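You operate a simulated robot arm through the tools that you are given. There is no shell and no other tool. Be economical: measure what you need, move in short steps, check, and stop when the job is done.

Carry out the task below with a simulated two-armed robot. There is one attempt and no reset: what you move stays moved.

## Task
Cool the hot peas down in the cooler.
Fine: rails next to it empty, door shut, selector on cool, press start; wait till the display shows food cold.
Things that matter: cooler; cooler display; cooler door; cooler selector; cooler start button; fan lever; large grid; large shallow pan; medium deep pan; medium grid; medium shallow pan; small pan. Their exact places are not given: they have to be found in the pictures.

Only the result counts: the job must be done as asked and must still hold three seconds after the hand-in. Knocking over, shifting, dropping, spilling or breaking anything else fails it.

## Robot
Two 7-joint arms with two-finger parallel grippers on one trunk, on a base that drives. Base frame: it is fixed to the floor where the robot stands at the start and does not move with it; the origin is under the middle of the robot, x ahead of it, y to its left, z up. Units: cm, degrees, N and s.
The left shoulder is at the start at [5, 18.7, 98.5], the right one opposite. With the tool pointing down near the work surface each hand reaches from about 10 to 42 cm from the robot's upright axis, wherever it stands, measured 20 degrees to its own side. Places, roughly: cooler [120, 40, 80]; cooler display [80, 50, 150]; cooler door [80, 30, 90]; cooler selector [80, 30, 140]; cooler start button [80, 40, 140]; fan lever [80, 10, 140]; large grid [125, -150, 50]; large shallow pan [125, 100, 25]; medium deep pan [125, 150, 75]; medium grid [100, -150, 125]; small pan [125, 150, 100]. Payload 3.43 kg a hand.
Tool frame (each hand has its own): the origin (TCP) lies between the finger pads and is the grasp point; the fingertips stand 3 cm ahead of it; z points along the fingers, y is the line along which they close. The gripper opens to 9.4 cm. The fingers are 2.8 cm wide and 1 cm thick; the gripper's body (5 by 9.6 cm) begins 5.5 cm behind the TCP.
Orientation is that of the tool frame in the base frame, as a unit quaternion [x, y, z, w]. With the fingers straight down and closing along the base's y, the tool's x points along the base's -x, its y along +y and its z along -z.

## Interface
- The arms move only by the tool jog_arm. It takes "left_commands", "right_commands" or both (then of equal length, played together; a hand with none holds still); each is a list of rows, each an object (a shift or turn left out is 0, a gripper value left out holds the last) with "linear": the shift along the tool's x, y, z in units of 20 mm (1.0 is 20 mm), a list of three; "delta_rot": the turn, a rotation vector about the tool's x, y, z in units of 5 degrees (1.0 is 5 degrees), a list of three; "grip": the finger opening in cm, from 0 to 9.4. In form: [{"linear": [tx, ty, tz], "delta_rot": [ax, ay, az], "grip": grip}, ...]. A call has 1 to 12 rows; each row shifts and turns the commanded pose from where the row before left it, along the tool's axes as they then stand. A call with a number of a shift or a turn outside -1 to 1 is refused whole. Rows are played at 5 a second. More than 5 cm and 8.6 degrees between two rows, or a gripper value outside its range, and nothing of the call is played. Where a pose cannot be reached the arm comes as near as it can. A force on the tool above 50 N (or 10 N above the force at the start of the call, whichever is more), or a blocked arm, ends the call early, and 0.2 s more pass. Each finger travels about 15.3 cm/s and halts on what it meets, pressing with about 36 N; the grip force reading is that of the motor and also rises with nothing between the fingers. The clock runs only during rows and for 0.2 s after the last one: add rows that do not move to give the fingers time. The reply holds the time, the measured pose of the TCP, the force on the tool along the base axes, the opening and the grip force, in the units named above and with some noise, with the torque about the TCP (base axes, N m) and any sound that the robot's microphone picked up.
- Cameras (640 x 400 px; columns grow to the right, rows downward): "scene" is now at [14.72, 1.98, 119.26]; the picture's right is [0.21, -0.98, 0.00], its down [-0.09, -0.02, -1.00] and it looks along [0.97, 0.21, -0.09] (base axes); focal length 251 px, centre (320, 200). "left" rides on the left gripper at [7.6, -1.4, -10.2] in its tool frame; the picture's right is [0.18, 0.98, 0.00], its down [-0.75, 0.14, -0.64] and it looks along [-0.63, 0.12, 0.77] (tool axes); focal length 243 px, centre (320, 200). "right" rides on the right gripper at [7.6, 1.4, -10.2] in its tool frame; the picture's right is [-0.18, 0.98, 0.00], its down [-0.75, -0.14, -0.64] and it looks along [-0.63, -0.12, 0.77] (tool axes); focal length 243 px, centre (320, 200).
- snapshot(camera): a new picture of that camera. No time passes.
- lift_body(by): slides the trunk up (or, below 0, down) by that many cm; the arms and the scene camera ride with it, the base frame stays. It gives what a move gives, with no picture.
- roll_base(legs): drives the robot by 1 to 6 legs, each [ahead, left, turn to the left] in cm, cm and degrees, along the robot's own axes; the way and the turn of a leg run together, so that a leg with both is an arc; at most 150 cm and 180 degrees a leg. The arms and the cameras ride along, it lands a little off, and it stops where it bumps. It gives what a move gives.
- turn_head(pan, tilt): turns the head with the scene camera to pan (to the left, within 80 degrees either way) and tilt (down, from -29 to 69), counted from straight ahead of the robot. It gives what a move gives.
- pixel_to_xyz(camera, pixels): for up to 12 pixels [column, row] of the newest picture of that camera ("zoom" is the newest enlarged one), the place [x, y, z] in the base frame of the surface seen there, good to about 0.3 cm. No time passes.
- zoom(camera, box): a new picture of the part [left, top, right, bottom] of that camera's present view, enlarged. No time passes.
- job_done(): hands the job in; it is judged then, once.

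Work in short steps. Measure before you move; look again where a grasp or a placing could have gone wrong, and mend it. You have 80 turns and 62 pictures in all, those below and enlarged ones among them. Open the grippers and draw the arms clear of the work before you hand the job in, unless the task says otherwise; then end with one line.

The tools are called after ">>>" as name(argument=value, ...) on one line, values as JSON. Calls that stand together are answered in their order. jog_arm: Moves the arms, as the interface text tells. Its arguments: {"type":"object","properties":{"left_commands":{"type":"array","items":{"type":"object","properties":{"linear":{"type":"array","items":{"type":"number"}},"delta_rot":{"type":"array","items":{"type":"number"}},"grip":{"type":"number"}}}},"right_commands":{"type":"array","items":{"type":"object","properties":{"linear":{"type":"array","items":{"type":"number"}},"delta_rot":{"type":"array","items":{"type":"number"}},"grip":{"type":"number"}}}}},"required":[]} The other tools are called the same way: lift_body (by) slides the trunk up or down; roll_base (legs) drives the base; turn_head (pan, tilt) turns the head that bears the scene camera; snapshot (camera) takes a picture; pixel_to_xyz (camera, pixels) gives the place of the surface under pixels of a picture; zoom (camera, box) takes an enlarged picture of a part of a camera's view; job_done () hands the job in.

At the start:

```text
t: 0.0
left_ee_pos: [35.13, 19.76, 115.61]
left_ee_rot: [0.0, 1.0, 0.0, 0.0]
left_wrist_force: [-0.3, -0.3, 0.5]
left_ft_torque: [0.0, 0.01, -0.01]
left_width: 9.41
left_gripper_force: 0.0
right_ee_pos: [43.8, -12.48, 112.24]
right_ee_rot: [0.0, 1.0, 0.001, 0.0]
right_wrist_force: [0.3, -0.4, 0.3]
right_ft_torque: [-0.03, -0.01, 0.01]
right_width: 9.41
right_gripper_force: 0.1
trunk travel left (down, up): [-20.0, 23.2]
robot x, y, heading: [0.28, 0.14, -0.2]
head pan, tilt: [12.3, 5.4]
```

scene: 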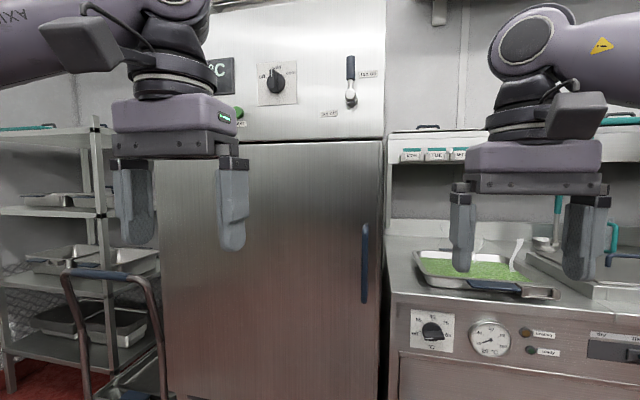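
right: 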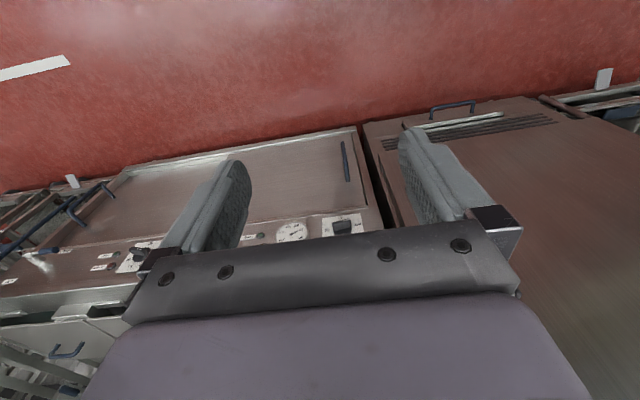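
left: 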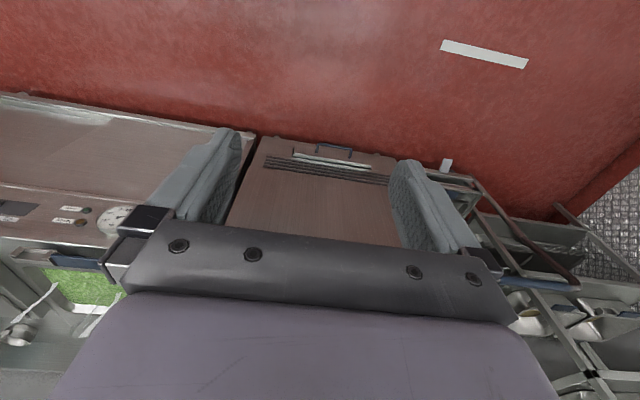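

The scene shows a tall cooler ahead, with peas in a pan at pixel (470,270) on the counter to the right. I look at both more closely, enlarged.

>>> zoom(camera="scene", box=[200, 40, 400, 165])

>>> zoom(camera="scene", box=[380, 200, 640, 362])

>>> pixel_to_xyz(camera="scene", pixels=[[364, 228], [364, 300], [240, 112], [272, 80], [350, 70], [350, 98], [385, 200], [165, 200], [470, 268], [510, 290], [553, 293], [420, 255]])

```text
3.20 times, centred on (300, 102) of scene
```

zoom: 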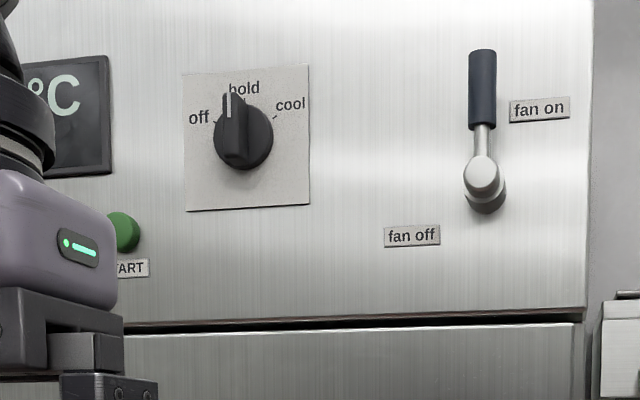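

```text
2.46 times, centred on (510, 281) of scene
```

zoom: 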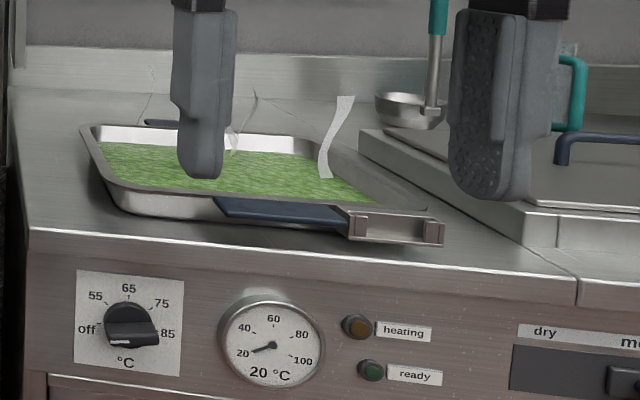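

```text
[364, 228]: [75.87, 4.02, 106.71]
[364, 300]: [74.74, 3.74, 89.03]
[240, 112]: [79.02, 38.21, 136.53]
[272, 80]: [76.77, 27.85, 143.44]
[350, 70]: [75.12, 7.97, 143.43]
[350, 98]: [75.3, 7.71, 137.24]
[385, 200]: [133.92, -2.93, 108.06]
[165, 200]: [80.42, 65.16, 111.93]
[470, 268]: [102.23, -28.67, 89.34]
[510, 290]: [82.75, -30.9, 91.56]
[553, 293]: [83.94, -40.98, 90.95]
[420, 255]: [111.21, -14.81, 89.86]
```

The door handle is a vertical bar at x≈75, y≈4, z 88–107, hinged on the left; the selector is on "hold" and the fan is on. I look left and right for obstacles such as the trolley.

>>> turn_head(pan=50, tilt=35)

>>> snapshot(camera="scene")

>>> turn_head(pan=-40, tilt=35)

>>> snapshot(camera="scene")

```text
t: 1.0
left_ee_pos: [35.19, 19.79, 115.68]
left_ee_rot: [0.0, 1.0, -0.001, 0.0]
left_wrist_force: [0.2, -1.1, 0.6]
left_ft_torque: [0.0, 0.02, 0.0]
left_width: 9.39
left_gripper_force: 0.0
right_ee_pos: [43.82, -12.52, 112.2]
right_ee_rot: [0.001, 1.0, -0.001, 0.0]
right_wrist_force: [0.3, 1.2, 0.1]
right_ft_torque: [0.0, 0.02, 0.01]
right_width: 9.4
right_gripper_force: 0.1
trunk travel left (down, up): [-20.0, 23.2]
robot x, y, heading: [-0.12, -0.14, 0.3]
head pan, tilt: [50.0, 35.0]
```

```text
56 pictures are left
```

scene: 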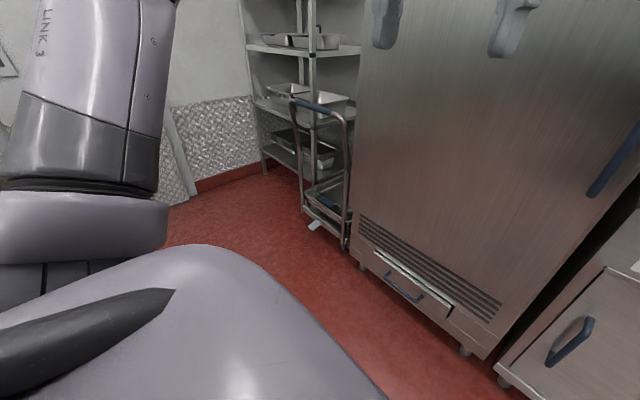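

```text
t: 2.7
left_ee_pos: [35.24, 19.77, 115.57]
left_ee_rot: [0.0, 1.0, 0.0, 0.0]
left_wrist_force: [0.3, 0.1, -0.3]
left_ft_torque: [0.01, 0.02, -0.02]
left_width: 9.4
left_gripper_force: 0.0
right_ee_pos: [43.81, -12.51, 112.17]
right_ee_rot: [0.0, 1.0, 0.001, 0.0]
right_wrist_force: [0.0, -0.4, 0.1]
right_ft_torque: [0.01, 0.0, 0.0]
right_width: 9.41
right_gripper_force: 0.1
trunk travel left (down, up): [-20.0, 23.2]
robot x, y, heading: [0.17, -0.07, -0.1]
head pan, tilt: [-40.0, 35.0]
```

```text
55 pictures are left
```

scene: 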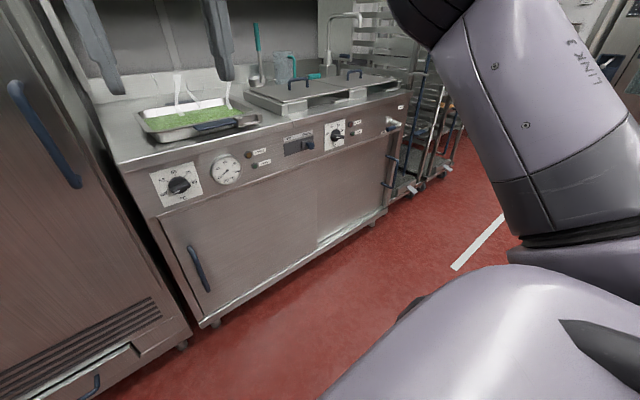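

The trolley stands left of the cooler and the floor in front is free. I drive right to face the pan, ahead a little, and look down on it.

>>> roll_base(legs=[[15, -28, 0]])

>>> turn_head(pan=0, tilt=25)

>>> snapshot(camera="scene")

>>> snapshot(camera="right")

```text
t: 5.7
left_ee_pos: [50.26, -8.06, 115.58]
left_ee_rot: [0.0, 1.0, 0.0, 0.0]
left_wrist_force: [-0.9, -0.2, -0.2]
left_ft_torque: [0.0, 0.02, -0.01]
left_width: 9.38
left_gripper_force: 0.0
right_ee_pos: [58.91, -40.52, 112.37]
right_ee_rot: [0.0, 1.0, 0.002, 0.0]
right_wrist_force: [0.9, 0.4, 0.5]
right_ft_torque: [-0.02, 0.0, -0.07]
right_width: 9.42
right_gripper_force: 0.1
trunk travel left (down, up): [-20.0, 23.2]
robot x, y, heading: [14.99, -27.62, 0.1]
head pan, tilt: [-40.0, 35.0]
```

```text
t: 6.8
left_ee_pos: [50.18, -8.11, 115.61]
left_ee_rot: [0.0, 1.0, 0.001, -0.001]
left_wrist_force: [-0.6, 0.1, 0.9]
left_ft_torque: [0.0, 0.01, 0.0]
left_width: 9.39
left_gripper_force: 0.0
right_ee_pos: [58.85, -40.3, 112.15]
right_ee_rot: [0.0, 1.0, 0.0, 0.0]
right_wrist_force: [0.7, 0.0, -1.1]
right_ft_torque: [0.01, -0.02, 0.01]
right_width: 9.41
right_gripper_force: 0.1
trunk travel left (down, up): [-20.0, 23.2]
robot x, y, heading: [15.25, -27.81, 0.1]
head pan, tilt: [0.0, 25.0]
```

```text
54 pictures are left
```

scene: 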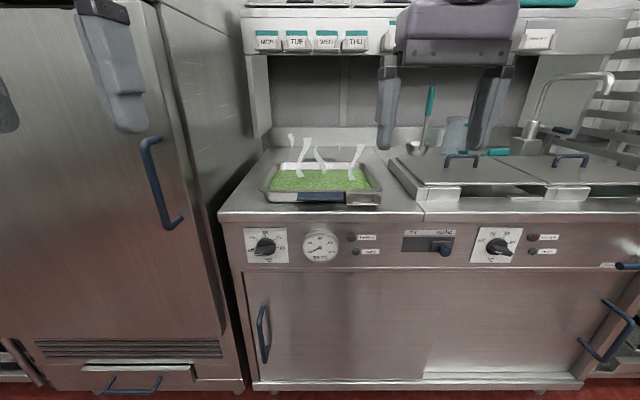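

```text
53 pictures are left
```

right: 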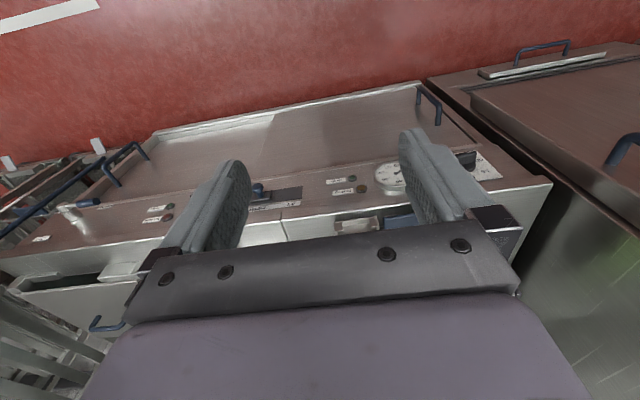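

Steam rises from the pan at (315,180), so this is the hot one. I zoom in on it.

>>> zoom(camera="scene", box=[250, 150, 400, 220])

>>> pixel_to_xyz(camera="scene", pixels=[[265, 192], [380, 192], [277, 165], [362, 163], [300, 197], [340, 197], [350, 199], [376, 199], [270, 200], [320, 203], [320, 210], [320, 182]])

```text
4.27 times, centred on (325, 185) of scene
```

zoom: 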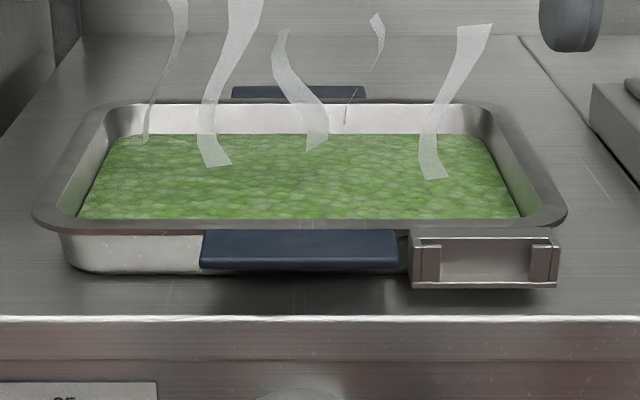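

```text
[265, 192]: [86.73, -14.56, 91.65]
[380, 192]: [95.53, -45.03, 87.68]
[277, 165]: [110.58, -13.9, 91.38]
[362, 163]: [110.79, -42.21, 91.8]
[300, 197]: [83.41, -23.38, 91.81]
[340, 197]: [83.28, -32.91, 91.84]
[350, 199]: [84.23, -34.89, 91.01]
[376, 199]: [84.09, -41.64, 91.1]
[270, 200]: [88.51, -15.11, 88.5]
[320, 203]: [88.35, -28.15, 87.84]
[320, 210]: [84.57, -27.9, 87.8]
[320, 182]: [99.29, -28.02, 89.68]
```

The pan's rim spans x≈86–112, y≈−14..−44, z≈92, with a blue handle in front at x≈83, y −23..−33. The door comes first: I turn the left hand forward in place and drop it toward handle height.

>>> jog_arm(left_commands=[{"delta_rot": [0, -1, 0]}, {"delta_rot": [0, -1, 0]}, {"delta_rot": [0, -1, 0]}, {"delta_rot": [0, -1, 0]}, {"delta_rot": [0, -1, 0]}, {"delta_rot": [0, -1, 0]}, {"delta_rot": [0, -1, 0]}, {"delta_rot": [0, -1, 0]}, {"delta_rot": [0, -1, 0]}, {"delta_rot": [0, -1, 0]}, {"delta_rot": [0, -1, 0]}, {"delta_rot": [0, -1, 0]}])

>>> jog_arm(left_commands=[{"delta_rot": [0, -1, 0]}, {"delta_rot": [0, -1, 0]}, {"delta_rot": [0, -1, 0]}, {"delta_rot": [0, -1, 0]}, {"delta_rot": [0, -1, 0]}, {"delta_rot": [0, -1, 0]}, {"linear": [1, 0, 0]}, {"linear": [1, 0, 0]}, {"linear": [1, 0, 0]}, {"linear": [1, 0, 0]}, {"linear": [1, 0, 0]}, {"linear": [1, 0, 0], "grip": 7}])

>>> pixel_to_xyz(camera="scene", pixels=[[152, 140], [158, 180], [166, 215], [180, 220], [143, 143], [162, 225], [175, 180], [140, 180], [200, 180], [30, 300], [30, 200], [212, 250]])

```text
t: 9.4
left_ee_pos: [50.16, -8.14, 115.57]
left_ee_rot: [0.001, 0.865, -0.001, 0.501]
left_wrist_force: [-0.3, -0.7, -0.5]
left_ft_torque: [0.02, -0.05, 0.02]
left_width: 9.38
left_gripper_force: 0.1
right_ee_pos: [58.71, -40.46, 112.17]
right_ee_rot: [0.0, 1.0, 0.0, 0.0]
right_wrist_force: [0.0, 0.1, -1.2]
right_ft_torque: [0.0, -0.01, 0.0]
right_width: 9.42
right_gripper_force: 0.0
trunk travel left (down, up): [-20.0, 23.2]
robot x, y, heading: [14.88, -28.17, -0.1]
head pan, tilt: [0.0, 25.0]
```

```text
t: 12.0
left_ee_pos: [55.97, -10.96, 109.83]
left_ee_rot: [0.0, 0.707, 0.0, 0.707]
left_wrist_force: [-0.1, 0.0, -0.9]
left_ft_torque: [-0.02, 0.03, 0.0]
left_width: 7.01
left_gripper_force: 0.0
left hand out of reach, approached as far as the arm can: row 6, 7, 8, 9, 10, 11, 12
right_ee_pos: [58.86, -40.34, 112.22]
right_ee_rot: [0.0, 1.0, 0.0, 0.0]
right_wrist_force: [-0.2, 0.3, -0.5]
right_ft_torque: [0.03, 0.02, 0.0]
right_width: 9.42
right_gripper_force: 0.1
trunk travel left (down, up): [-20.0, 23.2]
robot x, y, heading: [15.26, -27.87, 0.1]
head pan, tilt: [0.0, 25.0]
```

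```text
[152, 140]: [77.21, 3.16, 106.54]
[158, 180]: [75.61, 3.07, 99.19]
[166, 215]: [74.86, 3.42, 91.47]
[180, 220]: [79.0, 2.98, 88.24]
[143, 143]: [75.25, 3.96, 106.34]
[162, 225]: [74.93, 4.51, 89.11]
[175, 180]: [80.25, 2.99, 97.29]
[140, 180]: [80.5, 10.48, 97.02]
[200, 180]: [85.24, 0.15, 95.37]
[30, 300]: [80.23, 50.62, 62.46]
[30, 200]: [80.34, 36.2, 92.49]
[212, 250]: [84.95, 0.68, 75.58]
```

Door face is x≈80, the bar spans x≈75, y≈3.7, z 88–107, and the door's right edge is y≈0. I pull the right hand back and up, and lower the trunk 11 cm so that the left hand is at mid handle height.

>>> jog_arm(right_commands=[{"linear": [1, 0, -0.8]}, {"linear": [1, 0, -0.8]}, {"linear": [1, 0, -0.8]}, {"linear": [1, 0, -0.8]}, {"linear": [1, 0, -0.8]}, {"linear": [1, 0, -0.8]}])

>>> lift_body(by=-11)

>>> roll_base(legs=[[0, 14.7, 0], [11, 0, 0]])

>>> snapshot(camera="left")

>>> snapshot(camera="scene")

```text
t: 13.4
left_ee_pos: [55.91, -10.79, 109.79]
left_ee_rot: [-0.001, 0.707, 0.001, 0.707]
left_wrist_force: [0.1, 0.5, -0.1]
left_ft_torque: [0.03, 0.04, 0.0]
left_width: 6.98
left_gripper_force: 0.0
right_ee_pos: [46.7, -40.33, 121.88]
right_ee_rot: [-0.001, 1.0, 0.0, 0.0]
right_wrist_force: [0.2, -1.1, -0.6]
right_ft_torque: [0.03, 0.0, 0.03]
right_width: 9.37
right_gripper_force: 0.0
trunk travel left (down, up): [-20.0, 23.2]
robot x, y, heading: [14.98, -27.85, -0.1]
head pan, tilt: [0.0, 25.0]
```

```text
t: 14.8
left_ee_pos: [56.04, -10.84, 98.9]
left_ee_rot: [-0.001, 0.708, 0.001, 0.706]
left_wrist_force: [0.1, 0.6, -0.8]
left_ft_torque: [-0.02, -0.03, 0.01]
left_width: 7.01
left_gripper_force: 0.1
right_ee_pos: [46.86, -40.48, 110.83]
right_ee_rot: [0.0, 1.0, 0.001, 0.0]
right_wrist_force: [-0.4, 0.4, -0.9]
right_ft_torque: [-0.02, -0.04, 0.02]
right_width: 9.41
right_gripper_force: 0.1
trunk travel left (down, up): [-9.0, 34.2]
robot x, y, heading: [14.79, -28.4, 0.2]
head pan, tilt: [0.0, 25.0]
```

```text
t: 17.6
left_ee_pos: [66.99, 3.79, 98.91]
left_ee_rot: [0.001, 0.708, -0.001, 0.706]
left_wrist_force: [-0.9, 0.4, 0.1]
left_ft_torque: [-0.02, 0.02, 0.04]
left_width: 6.99
left_gripper_force: 0.0
right_ee_pos: [57.73, -25.73, 110.85]
right_ee_rot: [0.001, 1.0, 0.001, 0.001]
right_wrist_force: [0.2, -0.1, 0.6]
right_ft_torque: [-0.03, 0.04, 0.02]
right_width: 9.41
right_gripper_force: 0.0
trunk travel left (down, up): [-9.0, 34.2]
robot x, y, heading: [26.0, -13.08, -0.1]
head pan, tilt: [0.0, 25.0]
```

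```text
51 pictures are left
```

left: 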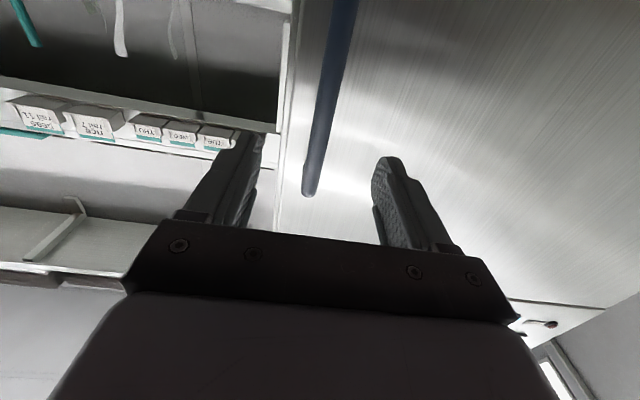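

```text
50 pictures are left
```

scene: 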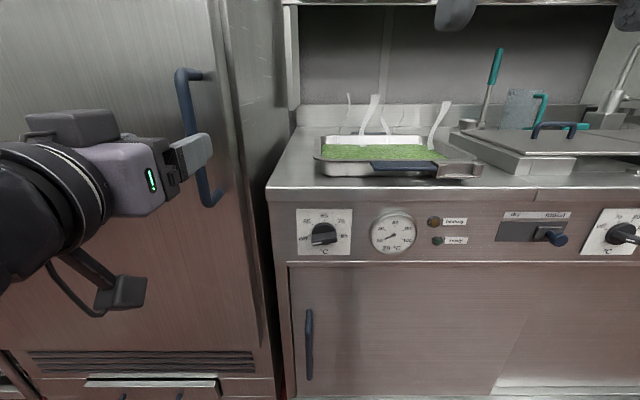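

The open fingers straddle the bar's line. I drive 8.2 cm ahead and close.

>>> roll_base(legs=[[8.2, 0, 0]])

>>> jog_arm(left_commands=[{"grip": 0}, {"grip": 0}, {"grip": 0}, {"grip": 0}])

```text
t: 18.6
left_ee_pos: [75.26, 3.81, 98.74]
left_ee_rot: [0.0, 0.708, 0.0, 0.706]
left_wrist_force: [0.1, -0.9, 0.4]
left_ft_torque: [0.02, -0.02, -0.02]
left_width: 7.0
left_gripper_force: 0.0
right_ee_pos: [65.96, -25.72, 110.89]
right_ee_rot: [0.001, 1.0, 0.0, 0.001]
right_wrist_force: [0.2, -0.4, -0.5]
right_ft_torque: [-0.02, -0.02, 0.01]
right_width: 9.39
right_gripper_force: 0.0
trunk travel left (down, up): [-9.0, 34.2]
robot x, y, heading: [34.59, -13.26, -0.2]
head pan, tilt: [0.0, 25.0]
```

```text
t: 19.6
left_ee_pos: [75.13, 3.98, 98.88]
left_ee_rot: [-0.002, 0.707, 0.001, 0.707]
left_wrist_force: [-1.1, 12.0, 1.9]
left_ft_torque: [0.24, 0.41, 0.09]
left_width: 2.01
left_gripper_force: 45.0
right_ee_pos: [65.98, -25.59, 110.8]
right_ee_rot: [0.001, 1.0, 0.0, 0.001]
right_wrist_force: [0.1, 0.1, 0.1]
right_ft_torque: [-0.02, 0.01, 0.02]
right_width: 9.39
right_gripper_force: 0.0
trunk travel left (down, up): [-9.0, 34.2]
robot x, y, heading: [34.24, -12.98, 0.1]
head pan, tilt: [0.0, 25.0]
```

Bar gripped (2.0 cm). I test a 10° arc about the hinge (≈81,64), so that the robot turns together with the door.

>>> roll_base(legs=[[-13.4, 8.15, -10]])

```text
t: 21.0
left_ee_pos: [65.0, 6.02, 98.78]
left_ee_rot: [0.058, 0.705, -0.061, 0.704]
left_wrist_force: [7.0, 23.6, 8.6]
left_ft_torque: [0.34, 0.32, 0.02]
left_width: 2.0
left_gripper_force: 44.9
right_ee_pos: [50.85, -21.56, 110.68]
right_ee_rot: [0.088, 0.996, -0.001, 0.0]
right_wrist_force: [-0.1, -0.1, -0.3]
right_ft_torque: [-0.01, -0.01, 0.0]
right_width: 9.4
right_gripper_force: 0.1
trunk travel left (down, up): [-9.0, 34.2]
robot x, y, heading: [21.49, -4.17, -10.1]
head pan, tilt: [0.0, 25.0]
```

The arc is exact and the door follows; a small side force points to +y. I go on by 2×15° with a small bias to the left.

>>> roll_base(legs=[[-20.15, 12.7, -15]])

>>> roll_base(legs=[[-20.15, 12.5, -15]])

```text
t: 22.8
left_ee_pos: [50.87, 11.93, 98.7]
left_ee_rot: [0.157, 0.69, -0.154, 0.69]
left_wrist_force: [-14.0, -24.2, -9.5]
left_ft_torque: [-0.6, -0.54, -0.01]
left_width: 2.0
left_gripper_force: 45.4
right_ee_pos: [29.98, -10.78, 110.83]
right_ee_rot: [0.217, 0.976, 0.003, 0.0]
right_wrist_force: [-0.1, -0.4, 0.6]
right_ft_torque: [0.04, 0.0, -0.03]
right_width: 9.38
right_gripper_force: 0.0
trunk travel left (down, up): [-9.0, 34.2]
robot x, y, heading: [6.62, 14.22, -25.1]
head pan, tilt: [0.0, 25.0]
```

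```text
t: 24.7
left_ee_pos: [38.04, 21.27, 98.9]
left_ee_rot: [0.26, 0.656, -0.257, 0.661]
left_wrist_force: [-3.1, -2.6, 2.9]
left_ft_torque: [0.07, 0.45, -0.06]
left_width: 1.95
left_gripper_force: 44.6
right_ee_pos: [12.86, 5.17, 110.75]
right_ee_rot: [0.347, 0.938, 0.001, 0.001]
right_wrist_force: [0.2, -0.3, -0.5]
right_ft_torque: [-0.05, -0.03, -0.03]
right_width: 9.38
right_gripper_force: 0.0
trunk travel left (down, up): [-9.0, 34.2]
robot x, y, heading: [-2.99, 35.26, -40.7]
head pan, tilt: [0.0, 25.0]
stopped in leg 1: the force on the tool passed its limit at 51 N (the readings are from after the stop); the commanded pose is now the measured one
```

The door is open about 40°; a fit of the handle's path puts the hinge at (80,62.6). Before continuing I look left to check the free floor.

>>> turn_head(pan=80, tilt=30)

>>> snapshot(camera="scene")

```text
t: 26.2
left_ee_pos: [38.01, 21.12, 98.78]
left_ee_rot: [0.259, 0.657, -0.257, 0.66]
left_wrist_force: [-7.3, -8.0, 2.2]
left_ft_torque: [-0.73, -0.11, -0.1]
left_width: 1.96
left_gripper_force: 45.2
right_ee_pos: [12.83, 5.31, 110.82]
right_ee_rot: [0.347, 0.938, 0.0, 0.001]
right_wrist_force: [0.1, -0.3, 0.1]
right_ft_torque: [-0.03, -0.01, -0.01]
right_width: 9.4
right_gripper_force: 0.0
trunk travel left (down, up): [-9.0, 34.2]
robot x, y, heading: [-3.23, 35.4, -40.8]
head pan, tilt: [80.0, 30.0]
```

```text
49 pictures are left
```

scene: 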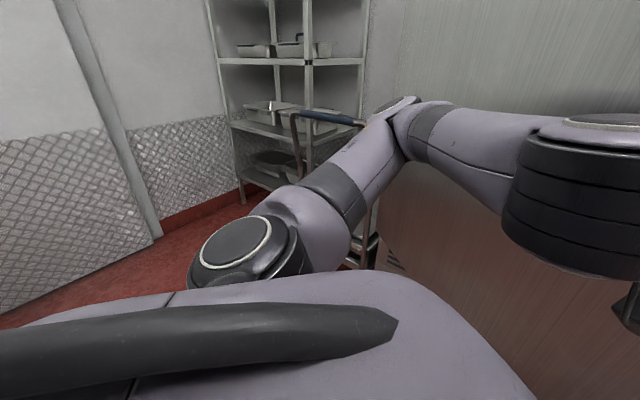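

I measure the wall, the trolley handle and my elbow.

>>> pixel_to_xyz(camera="scene", pixels=[[300, 113], [350, 120], [300, 180], [60, 200], [20, 310], [150, 240], [372, 230], [310, 215], [400, 110], [240, 200]])

```text
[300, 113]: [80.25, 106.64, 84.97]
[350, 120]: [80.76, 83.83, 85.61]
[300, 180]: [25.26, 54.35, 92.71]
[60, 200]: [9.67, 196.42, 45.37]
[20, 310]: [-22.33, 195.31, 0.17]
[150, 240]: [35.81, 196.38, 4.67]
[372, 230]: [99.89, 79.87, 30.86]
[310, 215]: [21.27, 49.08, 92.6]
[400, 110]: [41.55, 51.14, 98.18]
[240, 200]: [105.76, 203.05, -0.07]
```

Floor is free (wall at y≈196, trolley at x≥80). I continue the arc to about 90°.

>>> roll_base(legs=[[-19.6, 11.8, -15]])

>>> roll_base(legs=[[-19.6, 11.8, -15]])

>>> roll_base(legs=[[-19.6, 11.8, -15]])

```text
t: 27.9
left_ee_pos: [28.27, 32.99, 98.77]
left_ee_rot: [0.349, 0.614, -0.344, 0.619]
left_wrist_force: [-30.1, -19.0, -0.2]
left_ft_torque: [-0.65, 0.69, -0.32]
left_width: 1.57
left_gripper_force: 45.1
right_ee_pos: [-0.17, 24.21, 110.78]
right_ee_rot: [0.467, 0.884, 0.002, 0.001]
right_wrist_force: [0.2, -0.1, -0.3]
right_ft_torque: [0.01, -0.03, 0.0]
right_width: 9.38
right_gripper_force: 0.1
trunk travel left (down, up): [-9.0, 34.2]
robot x, y, heading: [-7.58, 57.64, -55.7]
head pan, tilt: [80.0, 30.0]
```

```text
t: 29.6
left_ee_pos: [21.54, 46.51, 98.88]
left_ee_rot: [0.432, 0.556, -0.433, 0.562]
left_wrist_force: [-3.8, -1.0, 2.5]
left_ft_torque: [0.33, 0.64, -0.19]
left_width: 1.6
left_gripper_force: 44.5
right_ee_pos: [-7.3, 45.39, 110.8]
right_ee_rot: [0.576, 0.817, 0.0, 0.001]
right_wrist_force: [0.4, 0.0, 0.7]
right_ft_torque: [0.02, 0.0, 0.01]
right_width: 9.41
right_gripper_force: 0.0
trunk travel left (down, up): [-9.0, 34.2]
robot x, y, heading: [-6.12, 79.37, -70.1]
head pan, tilt: [80.0, 30.0]
stopped in leg 1: the force on the tool passed its limit at 51 N (the readings are from after the stop); the commanded pose is now the measured one
```

```text
t: 31.1
left_ee_pos: [18.43, 57.64, 98.77]
left_ee_rot: [0.491, 0.503, -0.495, 0.511]
left_wrist_force: [-3.2, -0.7, 2.3]
left_ft_torque: [0.35, 0.65, -0.25]
left_width: 1.58
left_gripper_force: 44.7
right_ee_pos: [-9.02, 62.01, 110.88]
right_ee_rot: [0.651, 0.759, -0.001, 0.001]
right_wrist_force: [0.3, 0.1, 0.5]
right_ft_torque: [0.01, 0.0, 0.0]
right_width: 9.4
right_gripper_force: 0.0
trunk travel left (down, up): [-9.0, 34.2]
robot x, y, heading: [-1.59, 95.24, -81.1]
head pan, tilt: [80.0, 30.0]
stopped in leg 1: the force on the tool passed its limit at 53 N (the readings are from after the stop); the commanded pose is now the measured one
```

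Door about 75–80° open. Refit hinge ≈(82,67); I continue by two 10° arcs.

>>> roll_base(legs=[[-13.65, 7.1, -10]])

>>> roll_base(legs=[[-13.65, 7.1, -10]])

>>> turn_head(pan=0, tilt=25)

>>> snapshot(camera="scene")

```text
t: 32.5
left_ee_pos: [17.54, 68.73, 98.87]
left_ee_rot: [-0.537, -0.455, 0.538, -0.465]
left_wrist_force: [-27.4, -1.0, 0.2]
left_ft_torque: [-0.9, 1.37, -0.16]
left_width: 1.57
left_gripper_force: 44.9
right_ee_pos: [-8.74, 77.73, 110.78]
right_ee_rot: [0.716, 0.699, 0.001, 0.002]
right_wrist_force: [0.4, 0.4, -0.8]
right_ft_torque: [-0.02, -0.01, -0.01]
right_width: 9.4
right_gripper_force: 0.1
trunk travel left (down, up): [-9.0, 34.2]
robot x, y, heading: [4.73, 108.77, -91.4]
head pan, tilt: [80.0, 30.0]
```

```text
t: 33.9
left_ee_pos: [18.46, 79.94, 98.78]
left_ee_rot: [-0.578, -0.401, 0.579, -0.412]
left_wrist_force: [-34.1, 5.0, -2.5]
left_ft_torque: [-0.53, 1.52, -0.23]
left_width: 1.62
left_gripper_force: 45.0
right_ee_pos: [-5.49, 93.14, 110.71]
right_ee_rot: [0.773, 0.634, 0.001, 0.003]
right_wrist_force: [-0.2, -0.4, 0.5]
right_ft_torque: [-0.02, -0.01, -0.04]
right_width: 9.41
right_gripper_force: 0.0
trunk travel left (down, up): [-9.0, 34.2]
robot x, y, heading: [13.11, 122.14, -101.1]
head pan, tilt: [80.0, 30.0]
```

```text
t: 35.4
left_ee_pos: [18.38, 79.92, 98.85]
left_ee_rot: [-0.578, -0.401, 0.581, -0.41]
left_wrist_force: [-19.2, 3.3, 0.6]
left_ft_torque: [-0.08, 1.34, -0.12]
left_width: 1.57
left_gripper_force: 45.0
right_ee_pos: [-5.48, 93.01, 110.78]
right_ee_rot: [0.773, 0.634, 0.001, 0.002]
right_wrist_force: [0.3, -0.2, -0.5]
right_ft_torque: [0.02, -0.03, 0.02]
right_width: 9.41
right_gripper_force: 0.0
trunk travel left (down, up): [-9.0, 34.2]
robot x, y, heading: [12.86, 121.85, -101.3]
head pan, tilt: [0.0, 25.0]
```

```text
48 pictures are left
```

scene: 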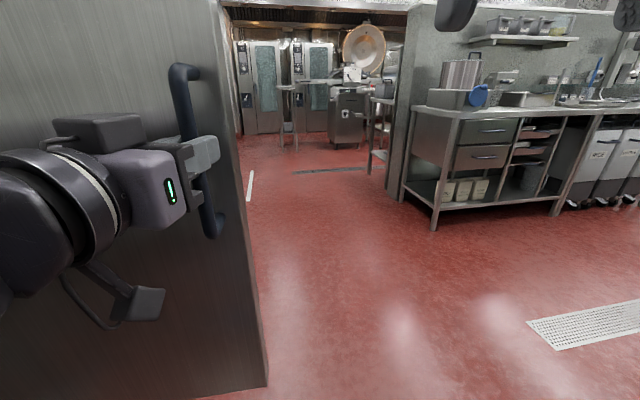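

The door is open about 97°. I check the distance to the table on the right, then open the hand.

>>> pixel_to_xyz(camera="scene", pixels=[[435, 215], [560, 200], [265, 380], [215, 235], [420, 110]])

>>> jog_arm(left_commands=[{"grip": 6}, {"grip": 6}, {"grip": 6}])

>>> roll_base(legs=[[-15, 0, 0]])

```text
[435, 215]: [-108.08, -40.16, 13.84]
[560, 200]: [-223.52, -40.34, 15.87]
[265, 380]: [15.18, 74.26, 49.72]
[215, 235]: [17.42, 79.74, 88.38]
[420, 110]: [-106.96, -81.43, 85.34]
```

```text
t: 36.2
left_ee_pos: [18.71, 79.8, 98.81]
left_ee_rot: [-0.576, -0.403, 0.58, -0.412]
left_wrist_force: [0.5, 0.3, 0.4]
left_ft_torque: [0.0, 0.01, -0.01]
left_width: 5.98
left_gripper_force: 0.0
right_ee_pos: [-5.35, 93.12, 110.84]
right_ee_rot: [0.773, 0.634, 0.0, 0.0]
right_wrist_force: [0.4, 0.0, 0.6]
right_ft_torque: [-0.01, 0.01, 0.01]
right_width: 9.41
right_gripper_force: 0.1
trunk travel left (down, up): [-9.0, 34.2]
robot x, y, heading: [13.57, 121.35, -101.2]
head pan, tilt: [0.0, 25.0]
```

```text
t: 37.6
left_ee_pos: [21.66, 94.47, 98.73]
left_ee_rot: [-0.577, -0.402, 0.58, -0.411]
left_wrist_force: [0.3, 0.2, -0.2]
left_ft_torque: [0.0, 0.01, 0.01]
left_width: 6.0
left_gripper_force: 0.0
right_ee_pos: [-2.38, 107.69, 110.82]
right_ee_rot: [0.774, 0.633, -0.001, 0.001]
right_wrist_force: [-0.1, 0.1, 0.2]
right_ft_torque: [0.0, -0.05, -0.01]
right_width: 9.41
right_gripper_force: 0.0
trunk travel left (down, up): [-9.0, 34.2]
robot x, y, heading: [15.71, 136.26, -101.3]
head pan, tilt: [0.0, 25.0]
```

I drive around the door edge (at x≈15) and turn to face the cooler.

>>> roll_base(legs=[[0, -68, 0], [115, 0, 0], [0, 0, 101.3], [45, 0, 0]])

>>> turn_head(pan=0, tilt=10)

>>> snapshot(camera="scene")

```text
t: 41.4
left_ee_pos: [-9.31, 101.17, 98.76]
left_ee_rot: [-0.575, -0.403, 0.58, -0.414]
left_wrist_force: [-0.1, -0.2, 0.2]
left_ft_torque: [0.02, -0.02, 0.03]
left_width: 6.01
left_gripper_force: 0.1
right_ee_pos: [-33.34, 114.07, 110.78]
right_ee_rot: [0.771, 0.636, -0.001, 0.0]
right_wrist_force: [0.2, -0.2, 0.5]
right_ft_torque: [0.02, -0.03, -0.04]
right_width: 9.4
right_gripper_force: 0.0
trunk travel left (down, up): [-9.0, 34.2]
robot x, y, heading: [-15.04, 143.01, -101.1]
head pan, tilt: [0.0, 25.0]
stopped in leg 1: the robot was blocked; the commanded pose is now the measured one
```

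```text
t: 42.2
left_ee_pos: [-9.43, 101.18, 98.71]
left_ee_rot: [-0.575, -0.403, 0.579, -0.413]
left_wrist_force: [0.0, 0.1, -0.4]
left_ft_torque: [0.0, 0.0, 0.03]
left_width: 6.05
left_gripper_force: 0.0
right_ee_pos: [-33.35, 114.3, 110.84]
right_ee_rot: [0.772, 0.636, 0.0, 0.0]
right_wrist_force: [0.4, -0.1, -0.5]
right_ft_torque: [0.0, -0.01, 0.01]
right_width: 9.38
right_gripper_force: 0.1
trunk travel left (down, up): [-9.0, 34.2]
robot x, y, heading: [-15.25, 142.96, -101.1]
head pan, tilt: [0.0, 10.0]
```

```text
47 pictures are left
```

scene: 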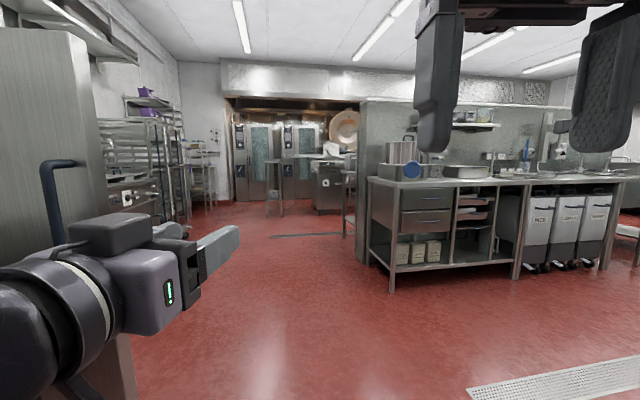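

Something blocks on the right; I look there.

>>> turn_head(pan=-75, tilt=40)

>>> snapshot(camera="scene")

```text
t: 43.6
left_ee_pos: [-9.44, 101.06, 98.89]
left_ee_rot: [-0.576, -0.402, 0.58, -0.413]
left_wrist_force: [0.0, 0.7, 0.3]
left_ft_torque: [0.02, -0.04, 0.01]
left_width: 5.99
left_gripper_force: 0.1
right_ee_pos: [-33.37, 114.19, 110.77]
right_ee_rot: [0.772, 0.636, -0.001, 0.001]
right_wrist_force: [-0.2, -0.3, -0.2]
right_ft_torque: [-0.01, 0.03, -0.02]
right_width: 9.4
right_gripper_force: 0.2
trunk travel left (down, up): [-9.0, 34.2]
robot x, y, heading: [-15.24, 142.85, -101.1]
head pan, tilt: [-75.0, 40.0]
```

```text
46 pictures are left
```

scene: 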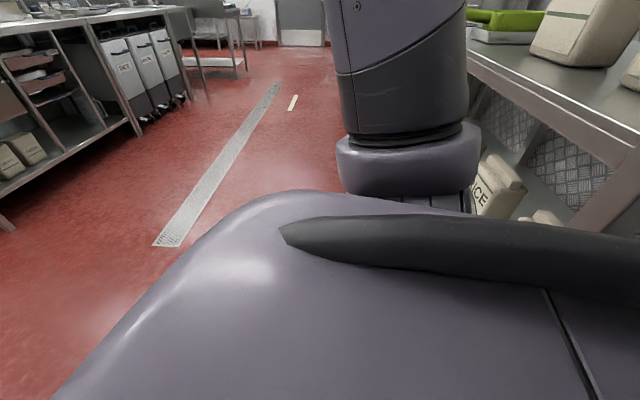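

A wall table with items (x < −40, y > 150) was touched by the base. I move forward away from it first, then slide right parallel to the table, before going on.

>>> roll_base(legs=[[14, 0, 0], [10, -45, 0]])

```text
t: 49.0
left_ee_pos: [-57.89, 85.88, 98.76]
left_ee_rot: [-0.575, -0.403, 0.579, -0.413]
left_wrist_force: [-0.4, 0.2, -0.3]
left_ft_torque: [0.04, 0.05, -0.02]
left_width: 6.01
left_gripper_force: 0.0
right_ee_pos: [-81.9, 99.05, 110.85]
right_ee_rot: [0.772, 0.636, -0.001, -0.001]
right_wrist_force: [-0.1, -0.1, -0.9]
right_ft_torque: [-0.01, 0.02, 0.01]
right_width: 9.4
right_gripper_force: 0.0
trunk travel left (down, up): [-9.0, 34.2]
robot x, y, heading: [-63.75, 128.11, -101.1]
head pan, tilt: [-75.0, 40.0]
```

Clear. Now ahead, turn left to heading 0, and approach.

>>> roll_base(legs=[[92, 0, 0], [0, 0, 101.1], [50, 0, 0]])

>>> turn_head(pan=0, tilt=10)

>>> snapshot(camera="scene")

```text
t: 60.6
left_ee_pos: [9.31, 49.92, 98.8]
left_ee_rot: [0.058, 0.7, -0.053, 0.71]
left_wrist_force: [-0.1, -1.0, 0.1]
left_ft_torque: [-0.01, 0.05, -0.01]
left_width: 6.01
left_gripper_force: 0.1
right_ee_pos: [0.79, 24.14, 110.72]
right_ee_rot: [0.004, 1.0, 0.0, 0.001]
right_wrist_force: [-0.2, 0.3, -1.3]
right_ft_torque: [-0.02, -0.01, -0.04]
right_width: 9.38
right_gripper_force: 0.0
trunk travel left (down, up): [-9.0, 34.2]
robot x, y, heading: [-30.64, 36.85, -0.2]
head pan, tilt: [-75.0, 40.0]
```

```text
t: 62.1
left_ee_pos: [9.49, 50.04, 98.74]
left_ee_rot: [0.057, 0.7, -0.052, 0.71]
left_wrist_force: [0.3, -0.5, 0.0]
left_ft_torque: [0.0, -0.01, -0.04]
left_width: 5.99
left_gripper_force: 0.1
right_ee_pos: [0.75, 24.04, 110.81]
right_ee_rot: [0.004, 1.0, 0.0, 0.001]
right_wrist_force: [-0.4, -0.3, -0.2]
right_ft_torque: [0.04, 0.0, 0.0]
right_width: 9.41
right_gripper_force: 0.0
trunk travel left (down, up): [-9.0, 34.2]
robot x, y, heading: [-30.54, 36.88, -0.4]
head pan, tilt: [0.0, 10.0]
```

```text
45 pictures are left
```

scene: 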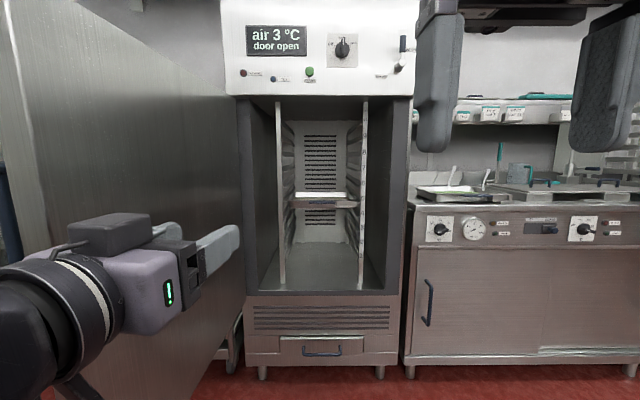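

The cooler is open and reads "air 3 °C, door open". Inside, a pan sits on rails near (320,198). I zoom in and measure.

>>> zoom(camera="scene", box=[235, 90, 415, 300])

>>> pixel_to_xyz(camera="scene", pixels=[[281, 200], [364, 200], [297, 206], [343, 206], [320, 204], [320, 198], [320, 280], [240, 150], [412, 150], [320, 150], [320, 194], [363, 110]])

```text
1.90 times, centred on (325, 195) of scene
```

zoom: 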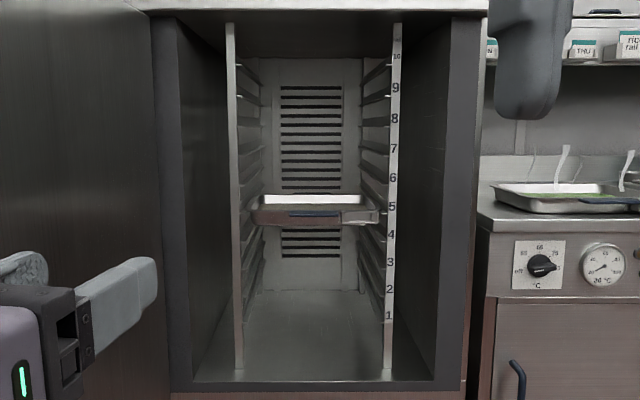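

```text
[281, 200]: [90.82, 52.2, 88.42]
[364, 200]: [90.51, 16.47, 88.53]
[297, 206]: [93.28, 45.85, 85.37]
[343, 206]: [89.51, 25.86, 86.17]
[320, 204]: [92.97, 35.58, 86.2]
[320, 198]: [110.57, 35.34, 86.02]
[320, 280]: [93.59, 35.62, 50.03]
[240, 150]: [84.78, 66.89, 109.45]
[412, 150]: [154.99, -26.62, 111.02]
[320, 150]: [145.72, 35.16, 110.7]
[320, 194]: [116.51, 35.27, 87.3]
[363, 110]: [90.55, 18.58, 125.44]
```

Rails 1–10 are inside; an existing pan sits on rail 5, so rail 7 or 8 has empty neighbours. I'll carry the peas pan by its front handle with the left hand: first I square the left hand and roll it 90° so that the fingers close vertically.

>>> jog_arm(left_commands=[{"delta_rot": [-0.9, 0, 0]}, {"delta_rot": [-0.9, 0, 0]}, {"delta_rot": [0, 0, 1]}, {"delta_rot": [0, 0, 1]}, {"delta_rot": [0, 0, 1]}, {"delta_rot": [0, 0, 1]}, {"delta_rot": [0, 0, 1]}, {"delta_rot": [0, 0, 1]}, {"delta_rot": [0, 0, 1]}, {"delta_rot": [0, 0, 1]}, {"delta_rot": [0, 0, 1]}, {"delta_rot": [0, 0, 1]}])

>>> jog_arm(left_commands=[{"delta_rot": [0, 0, 1]}, {"delta_rot": [0, 0, 1]}, {"delta_rot": [0, 0, 1]}, {"delta_rot": [0, 0, 1]}, {"delta_rot": [0, 0, 1]}, {"delta_rot": [0, 0, 1]}, {"delta_rot": [0, 0, 1]}, {"delta_rot": [0, 0, 1]}])

```text
t: 64.7
left_ee_pos: [9.39, 49.95, 98.81]
left_ee_rot: [0.299, 0.636, 0.303, 0.644]
left_wrist_force: [0.8, 0.1, 0.4]
left_ft_torque: [-0.02, 0.03, -0.02]
left_width: 5.97
left_gripper_force: 0.1
right_ee_pos: [0.86, 24.03, 110.77]
right_ee_rot: [0.004, 1.0, 0.001, 0.001]
right_wrist_force: [-0.5, 0.0, -0.2]
right_ft_torque: [-0.01, -0.01, 0.0]
right_width: 9.39
right_gripper_force: 0.0
trunk travel left (down, up): [-9.0, 34.2]
robot x, y, heading: [-31.02, 37.05, -0.6]
head pan, tilt: [0.0, 10.0]
```

```text
t: 66.5
left_ee_pos: [9.36, 49.96, 98.83]
left_ee_rot: [0.498, 0.496, 0.506, 0.501]
left_wrist_force: [0.4, 0.2, 0.6]
left_ft_torque: [0.01, 0.03, -0.01]
left_width: 6.01
left_gripper_force: 0.0
right_ee_pos: [0.66, 23.96, 110.82]
right_ee_rot: [0.005, 1.0, 0.0, 0.002]
right_wrist_force: [0.3, -0.8, 0.5]
right_ft_torque: [0.02, -0.02, 0.03]
right_width: 9.41
right_gripper_force: 0.0
trunk travel left (down, up): [-9.0, 34.2]
robot x, y, heading: [-30.8, 36.86, -0.2]
head pan, tilt: [0.0, 10.0]
```

The roll worked. I drive to the pan, left hand in front of its blue handle and still 8 cm above it, then look.

>>> roll_base(legs=[[0, -78, 0], [58, 0, 0]])

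>>> snapshot(camera="left")

>>> turn_head(pan=5, tilt=30)

>>> snapshot(camera="scene")

```text
t: 76.7
left_ee_pos: [66.54, -28.17, 98.65]
left_ee_rot: [0.498, 0.496, 0.505, 0.501]
left_wrist_force: [-0.6, 0.0, 0.9]
left_ft_torque: [-0.02, 0.02, 0.04]
left_width: 6.03
left_gripper_force: 0.0
right_ee_pos: [58.07, -54.13, 110.83]
right_ee_rot: [0.003, 1.0, -0.001, 0.001]
right_wrist_force: [0.0, -0.2, -0.7]
right_ft_torque: [-0.03, -0.02, -0.03]
right_width: 9.41
right_gripper_force: 0.1
trunk travel left (down, up): [-9.0, 34.2]
robot x, y, heading: [26.34, -41.31, -0.3]
head pan, tilt: [0.0, 10.0]
```

```text
43 pictures are left
```

left: 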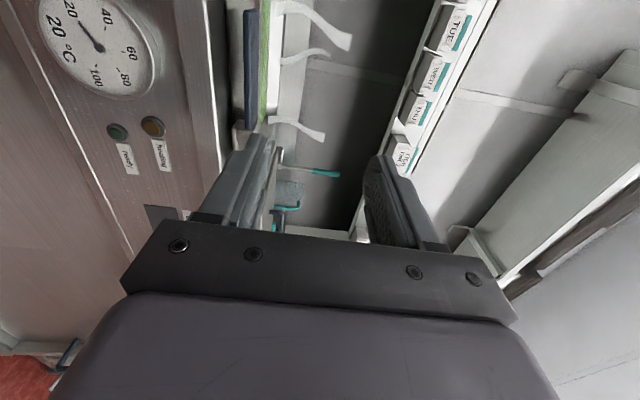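

```text
t: 77.5
left_ee_pos: [66.59, -28.15, 98.79]
left_ee_rot: [0.498, 0.496, 0.505, 0.502]
left_wrist_force: [0.2, -0.2, 0.0]
left_ft_torque: [-0.02, 0.0, 0.01]
left_width: 6.01
left_gripper_force: 0.1
right_ee_pos: [57.99, -54.1, 110.87]
right_ee_rot: [0.004, 1.0, 0.0, 0.001]
right_wrist_force: [-0.2, -0.1, 0.0]
right_ft_torque: [0.0, -0.01, 0.0]
right_width: 9.39
right_gripper_force: 0.0
trunk travel left (down, up): [-9.0, 34.2]
robot x, y, heading: [26.35, -41.37, -0.4]
head pan, tilt: [5.0, 30.0]
```

```text
42 pictures are left
```

scene: 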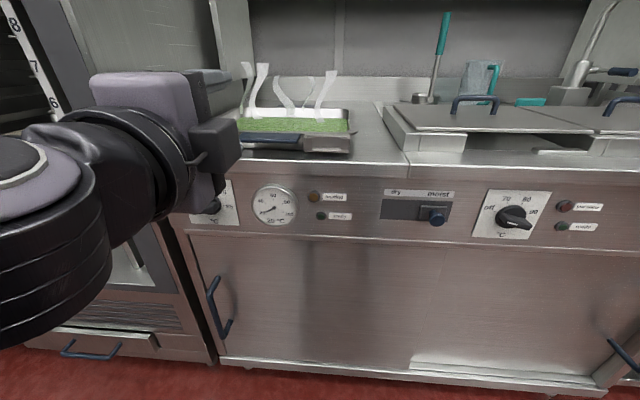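

The handle appears at (250,65) in the left view. I zoom and measure its cross-section.

>>> zoom(camera="left", box=[180, 0, 320, 140])

>>> pixel_to_xyz(camera="left", pixels=[[246, 20], [256, 20], [246, 110], [256, 110], [251, 65], [258, 65], [244, 65], [238, 70], [225, 90], [240, 120], [262, 65], [246, 124]])

```text
2.86 times, centred on (250, 70) of left
```

zoom: 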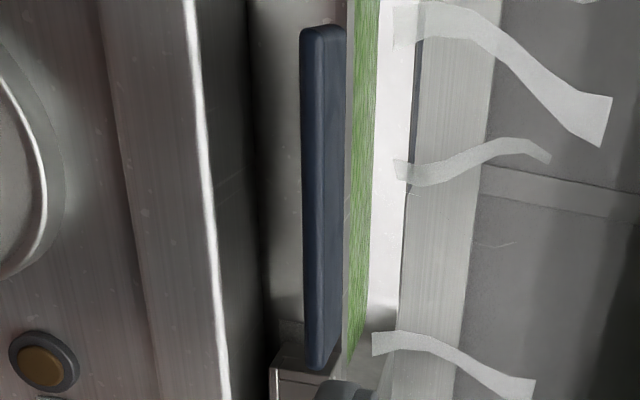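

```text
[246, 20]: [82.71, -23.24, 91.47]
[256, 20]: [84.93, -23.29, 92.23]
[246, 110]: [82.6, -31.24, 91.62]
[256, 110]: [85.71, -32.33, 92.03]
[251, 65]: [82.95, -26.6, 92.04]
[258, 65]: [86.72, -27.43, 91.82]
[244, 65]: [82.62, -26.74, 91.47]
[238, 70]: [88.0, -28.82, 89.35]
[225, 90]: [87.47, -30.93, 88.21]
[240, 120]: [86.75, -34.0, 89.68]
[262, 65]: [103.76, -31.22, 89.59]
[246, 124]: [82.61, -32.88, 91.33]
```

Handle slab: x 82.6–86, z ≈91–92.1, y −23..−33.5. I check the counter front edge, since the gripper body will hang slightly below the counter top.

>>> pixel_to_xyz(camera="left", pixels=[[222, 60], [225, 40], [218, 40], [228, 60], [232, 60], [212, 60], [244, 50], [241, 50], [247, 50], [250, 50], [253, 50]])

```text
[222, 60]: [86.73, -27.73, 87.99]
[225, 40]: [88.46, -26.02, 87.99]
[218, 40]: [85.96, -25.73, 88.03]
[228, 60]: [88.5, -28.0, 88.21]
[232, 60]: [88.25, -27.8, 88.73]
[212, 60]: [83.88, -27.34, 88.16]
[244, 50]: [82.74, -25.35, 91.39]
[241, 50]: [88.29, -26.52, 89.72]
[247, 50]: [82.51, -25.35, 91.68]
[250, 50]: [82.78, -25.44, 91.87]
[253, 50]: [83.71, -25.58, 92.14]
```

Counter edge is ≈81–83, so clearance suffices. I set a 3.5 cm opening, lower the trunk 7.2 cm, drive in most of the way, and check.

>>> jog_arm(left_commands=[{"grip": 3.5}, {"grip": 3.5}])

>>> lift_body(by=-7.2)

>>> roll_base(legs=[[11.5, 0, 0]])

>>> snapshot(camera="left")

```text
t: 78.1
left_ee_pos: [66.59, -28.24, 98.81]
left_ee_rot: [0.498, 0.495, 0.505, 0.501]
left_wrist_force: [1.1, 0.2, -0.2]
left_ft_torque: [0.0, -0.01, 0.03]
left_width: 3.5
left_gripper_force: 0.0
right_ee_pos: [58.05, -54.21, 110.84]
right_ee_rot: [0.003, 1.0, 0.0, 0.001]
right_wrist_force: [1.2, 0.2, -0.3]
right_ft_torque: [0.01, -0.02, 0.03]
right_width: 9.41
right_gripper_force: 0.0
trunk travel left (down, up): [-9.0, 34.2]
robot x, y, heading: [26.27, -41.44, -0.5]
head pan, tilt: [5.0, 30.0]
```

```text
t: 79.2
left_ee_pos: [66.64, -28.17, 91.5]
left_ee_rot: [0.498, 0.496, 0.504, 0.502]
left_wrist_force: [0.8, -0.4, -0.1]
left_ft_torque: [-0.03, 0.0, 0.0]
left_width: 3.48
left_gripper_force: 0.0
right_ee_pos: [58.03, -54.06, 103.58]
right_ee_rot: [0.004, 1.0, 0.0, 0.001]
right_wrist_force: [0.2, 0.0, -0.1]
right_ft_torque: [0.01, 0.0, -0.04]
right_width: 9.39
right_gripper_force: 0.1
trunk travel left (down, up): [-1.8, 41.4]
robot x, y, heading: [26.34, -41.66, -0.5]
head pan, tilt: [5.0, 30.0]
```

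```text
t: 80.4
left_ee_pos: [78.1, -28.24, 91.66]
left_ee_rot: [0.497, 0.497, 0.505, 0.501]
left_wrist_force: [-0.5, 0.1, 0.5]
left_ft_torque: [-0.05, 0.0, -0.01]
left_width: 3.5
left_gripper_force: 0.1
right_ee_pos: [69.72, -54.19, 103.56]
right_ee_rot: [0.003, 1.0, -0.001, 0.001]
right_wrist_force: [-0.6, 0.2, -0.5]
right_ft_torque: [0.01, 0.0, 0.0]
right_width: 9.39
right_gripper_force: 0.1
trunk travel left (down, up): [-1.8, 41.4]
robot x, y, heading: [37.78, -41.67, -0.2]
head pan, tilt: [5.0, 30.0]
```

```text
40 pictures are left
```

left: 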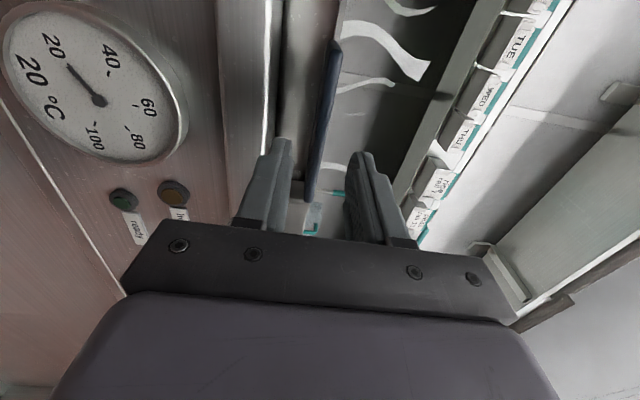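

The handle lies between the fingers at (320,120). I drive in 5.7 cm and close.

>>> roll_base(legs=[[5.7, 0, 0]])

>>> jog_arm(left_commands=[{"grip": 0}, {"grip": 0}, {"grip": 0}, {"grip": 0}])

```text
t: 81.3
left_ee_pos: [83.84, -28.3, 91.66]
left_ee_rot: [0.497, 0.497, 0.506, 0.501]
left_wrist_force: [0.3, 0.6, -0.6]
left_ft_torque: [0.0, -0.01, -0.02]
left_width: 3.51
left_gripper_force: 0.1
right_ee_pos: [75.23, -54.18, 103.63]
right_ee_rot: [0.003, 1.0, 0.0, 0.0]
right_wrist_force: [-0.5, 0.2, 0.0]
right_ft_torque: [-0.01, -0.01, 0.02]
right_width: 9.4
right_gripper_force: 0.0
trunk travel left (down, up): [-1.8, 41.4]
robot x, y, heading: [43.53, -41.44, -0.1]
head pan, tilt: [5.0, 30.0]
```

```text
t: 82.3
left_ee_pos: [83.78, -28.16, 91.58]
left_ee_rot: [0.497, 0.496, 0.506, 0.502]
left_wrist_force: [-0.9, 0.1, 0.0]
left_ft_torque: [-0.36, 0.26, 0.2]
left_width: 1.23
left_gripper_force: 36.0
right_ee_pos: [75.34, -54.32, 103.51]
right_ee_rot: [0.003, 1.0, 0.0, 0.0]
right_wrist_force: [0.0, -0.4, 0.5]
right_ft_torque: [0.0, 0.02, -0.03]
right_width: 9.39
right_gripper_force: 0.0
trunk travel left (down, up): [-1.8, 41.4]
robot x, y, heading: [43.4, -41.74, -0.2]
head pan, tilt: [5.0, 30.0]
```

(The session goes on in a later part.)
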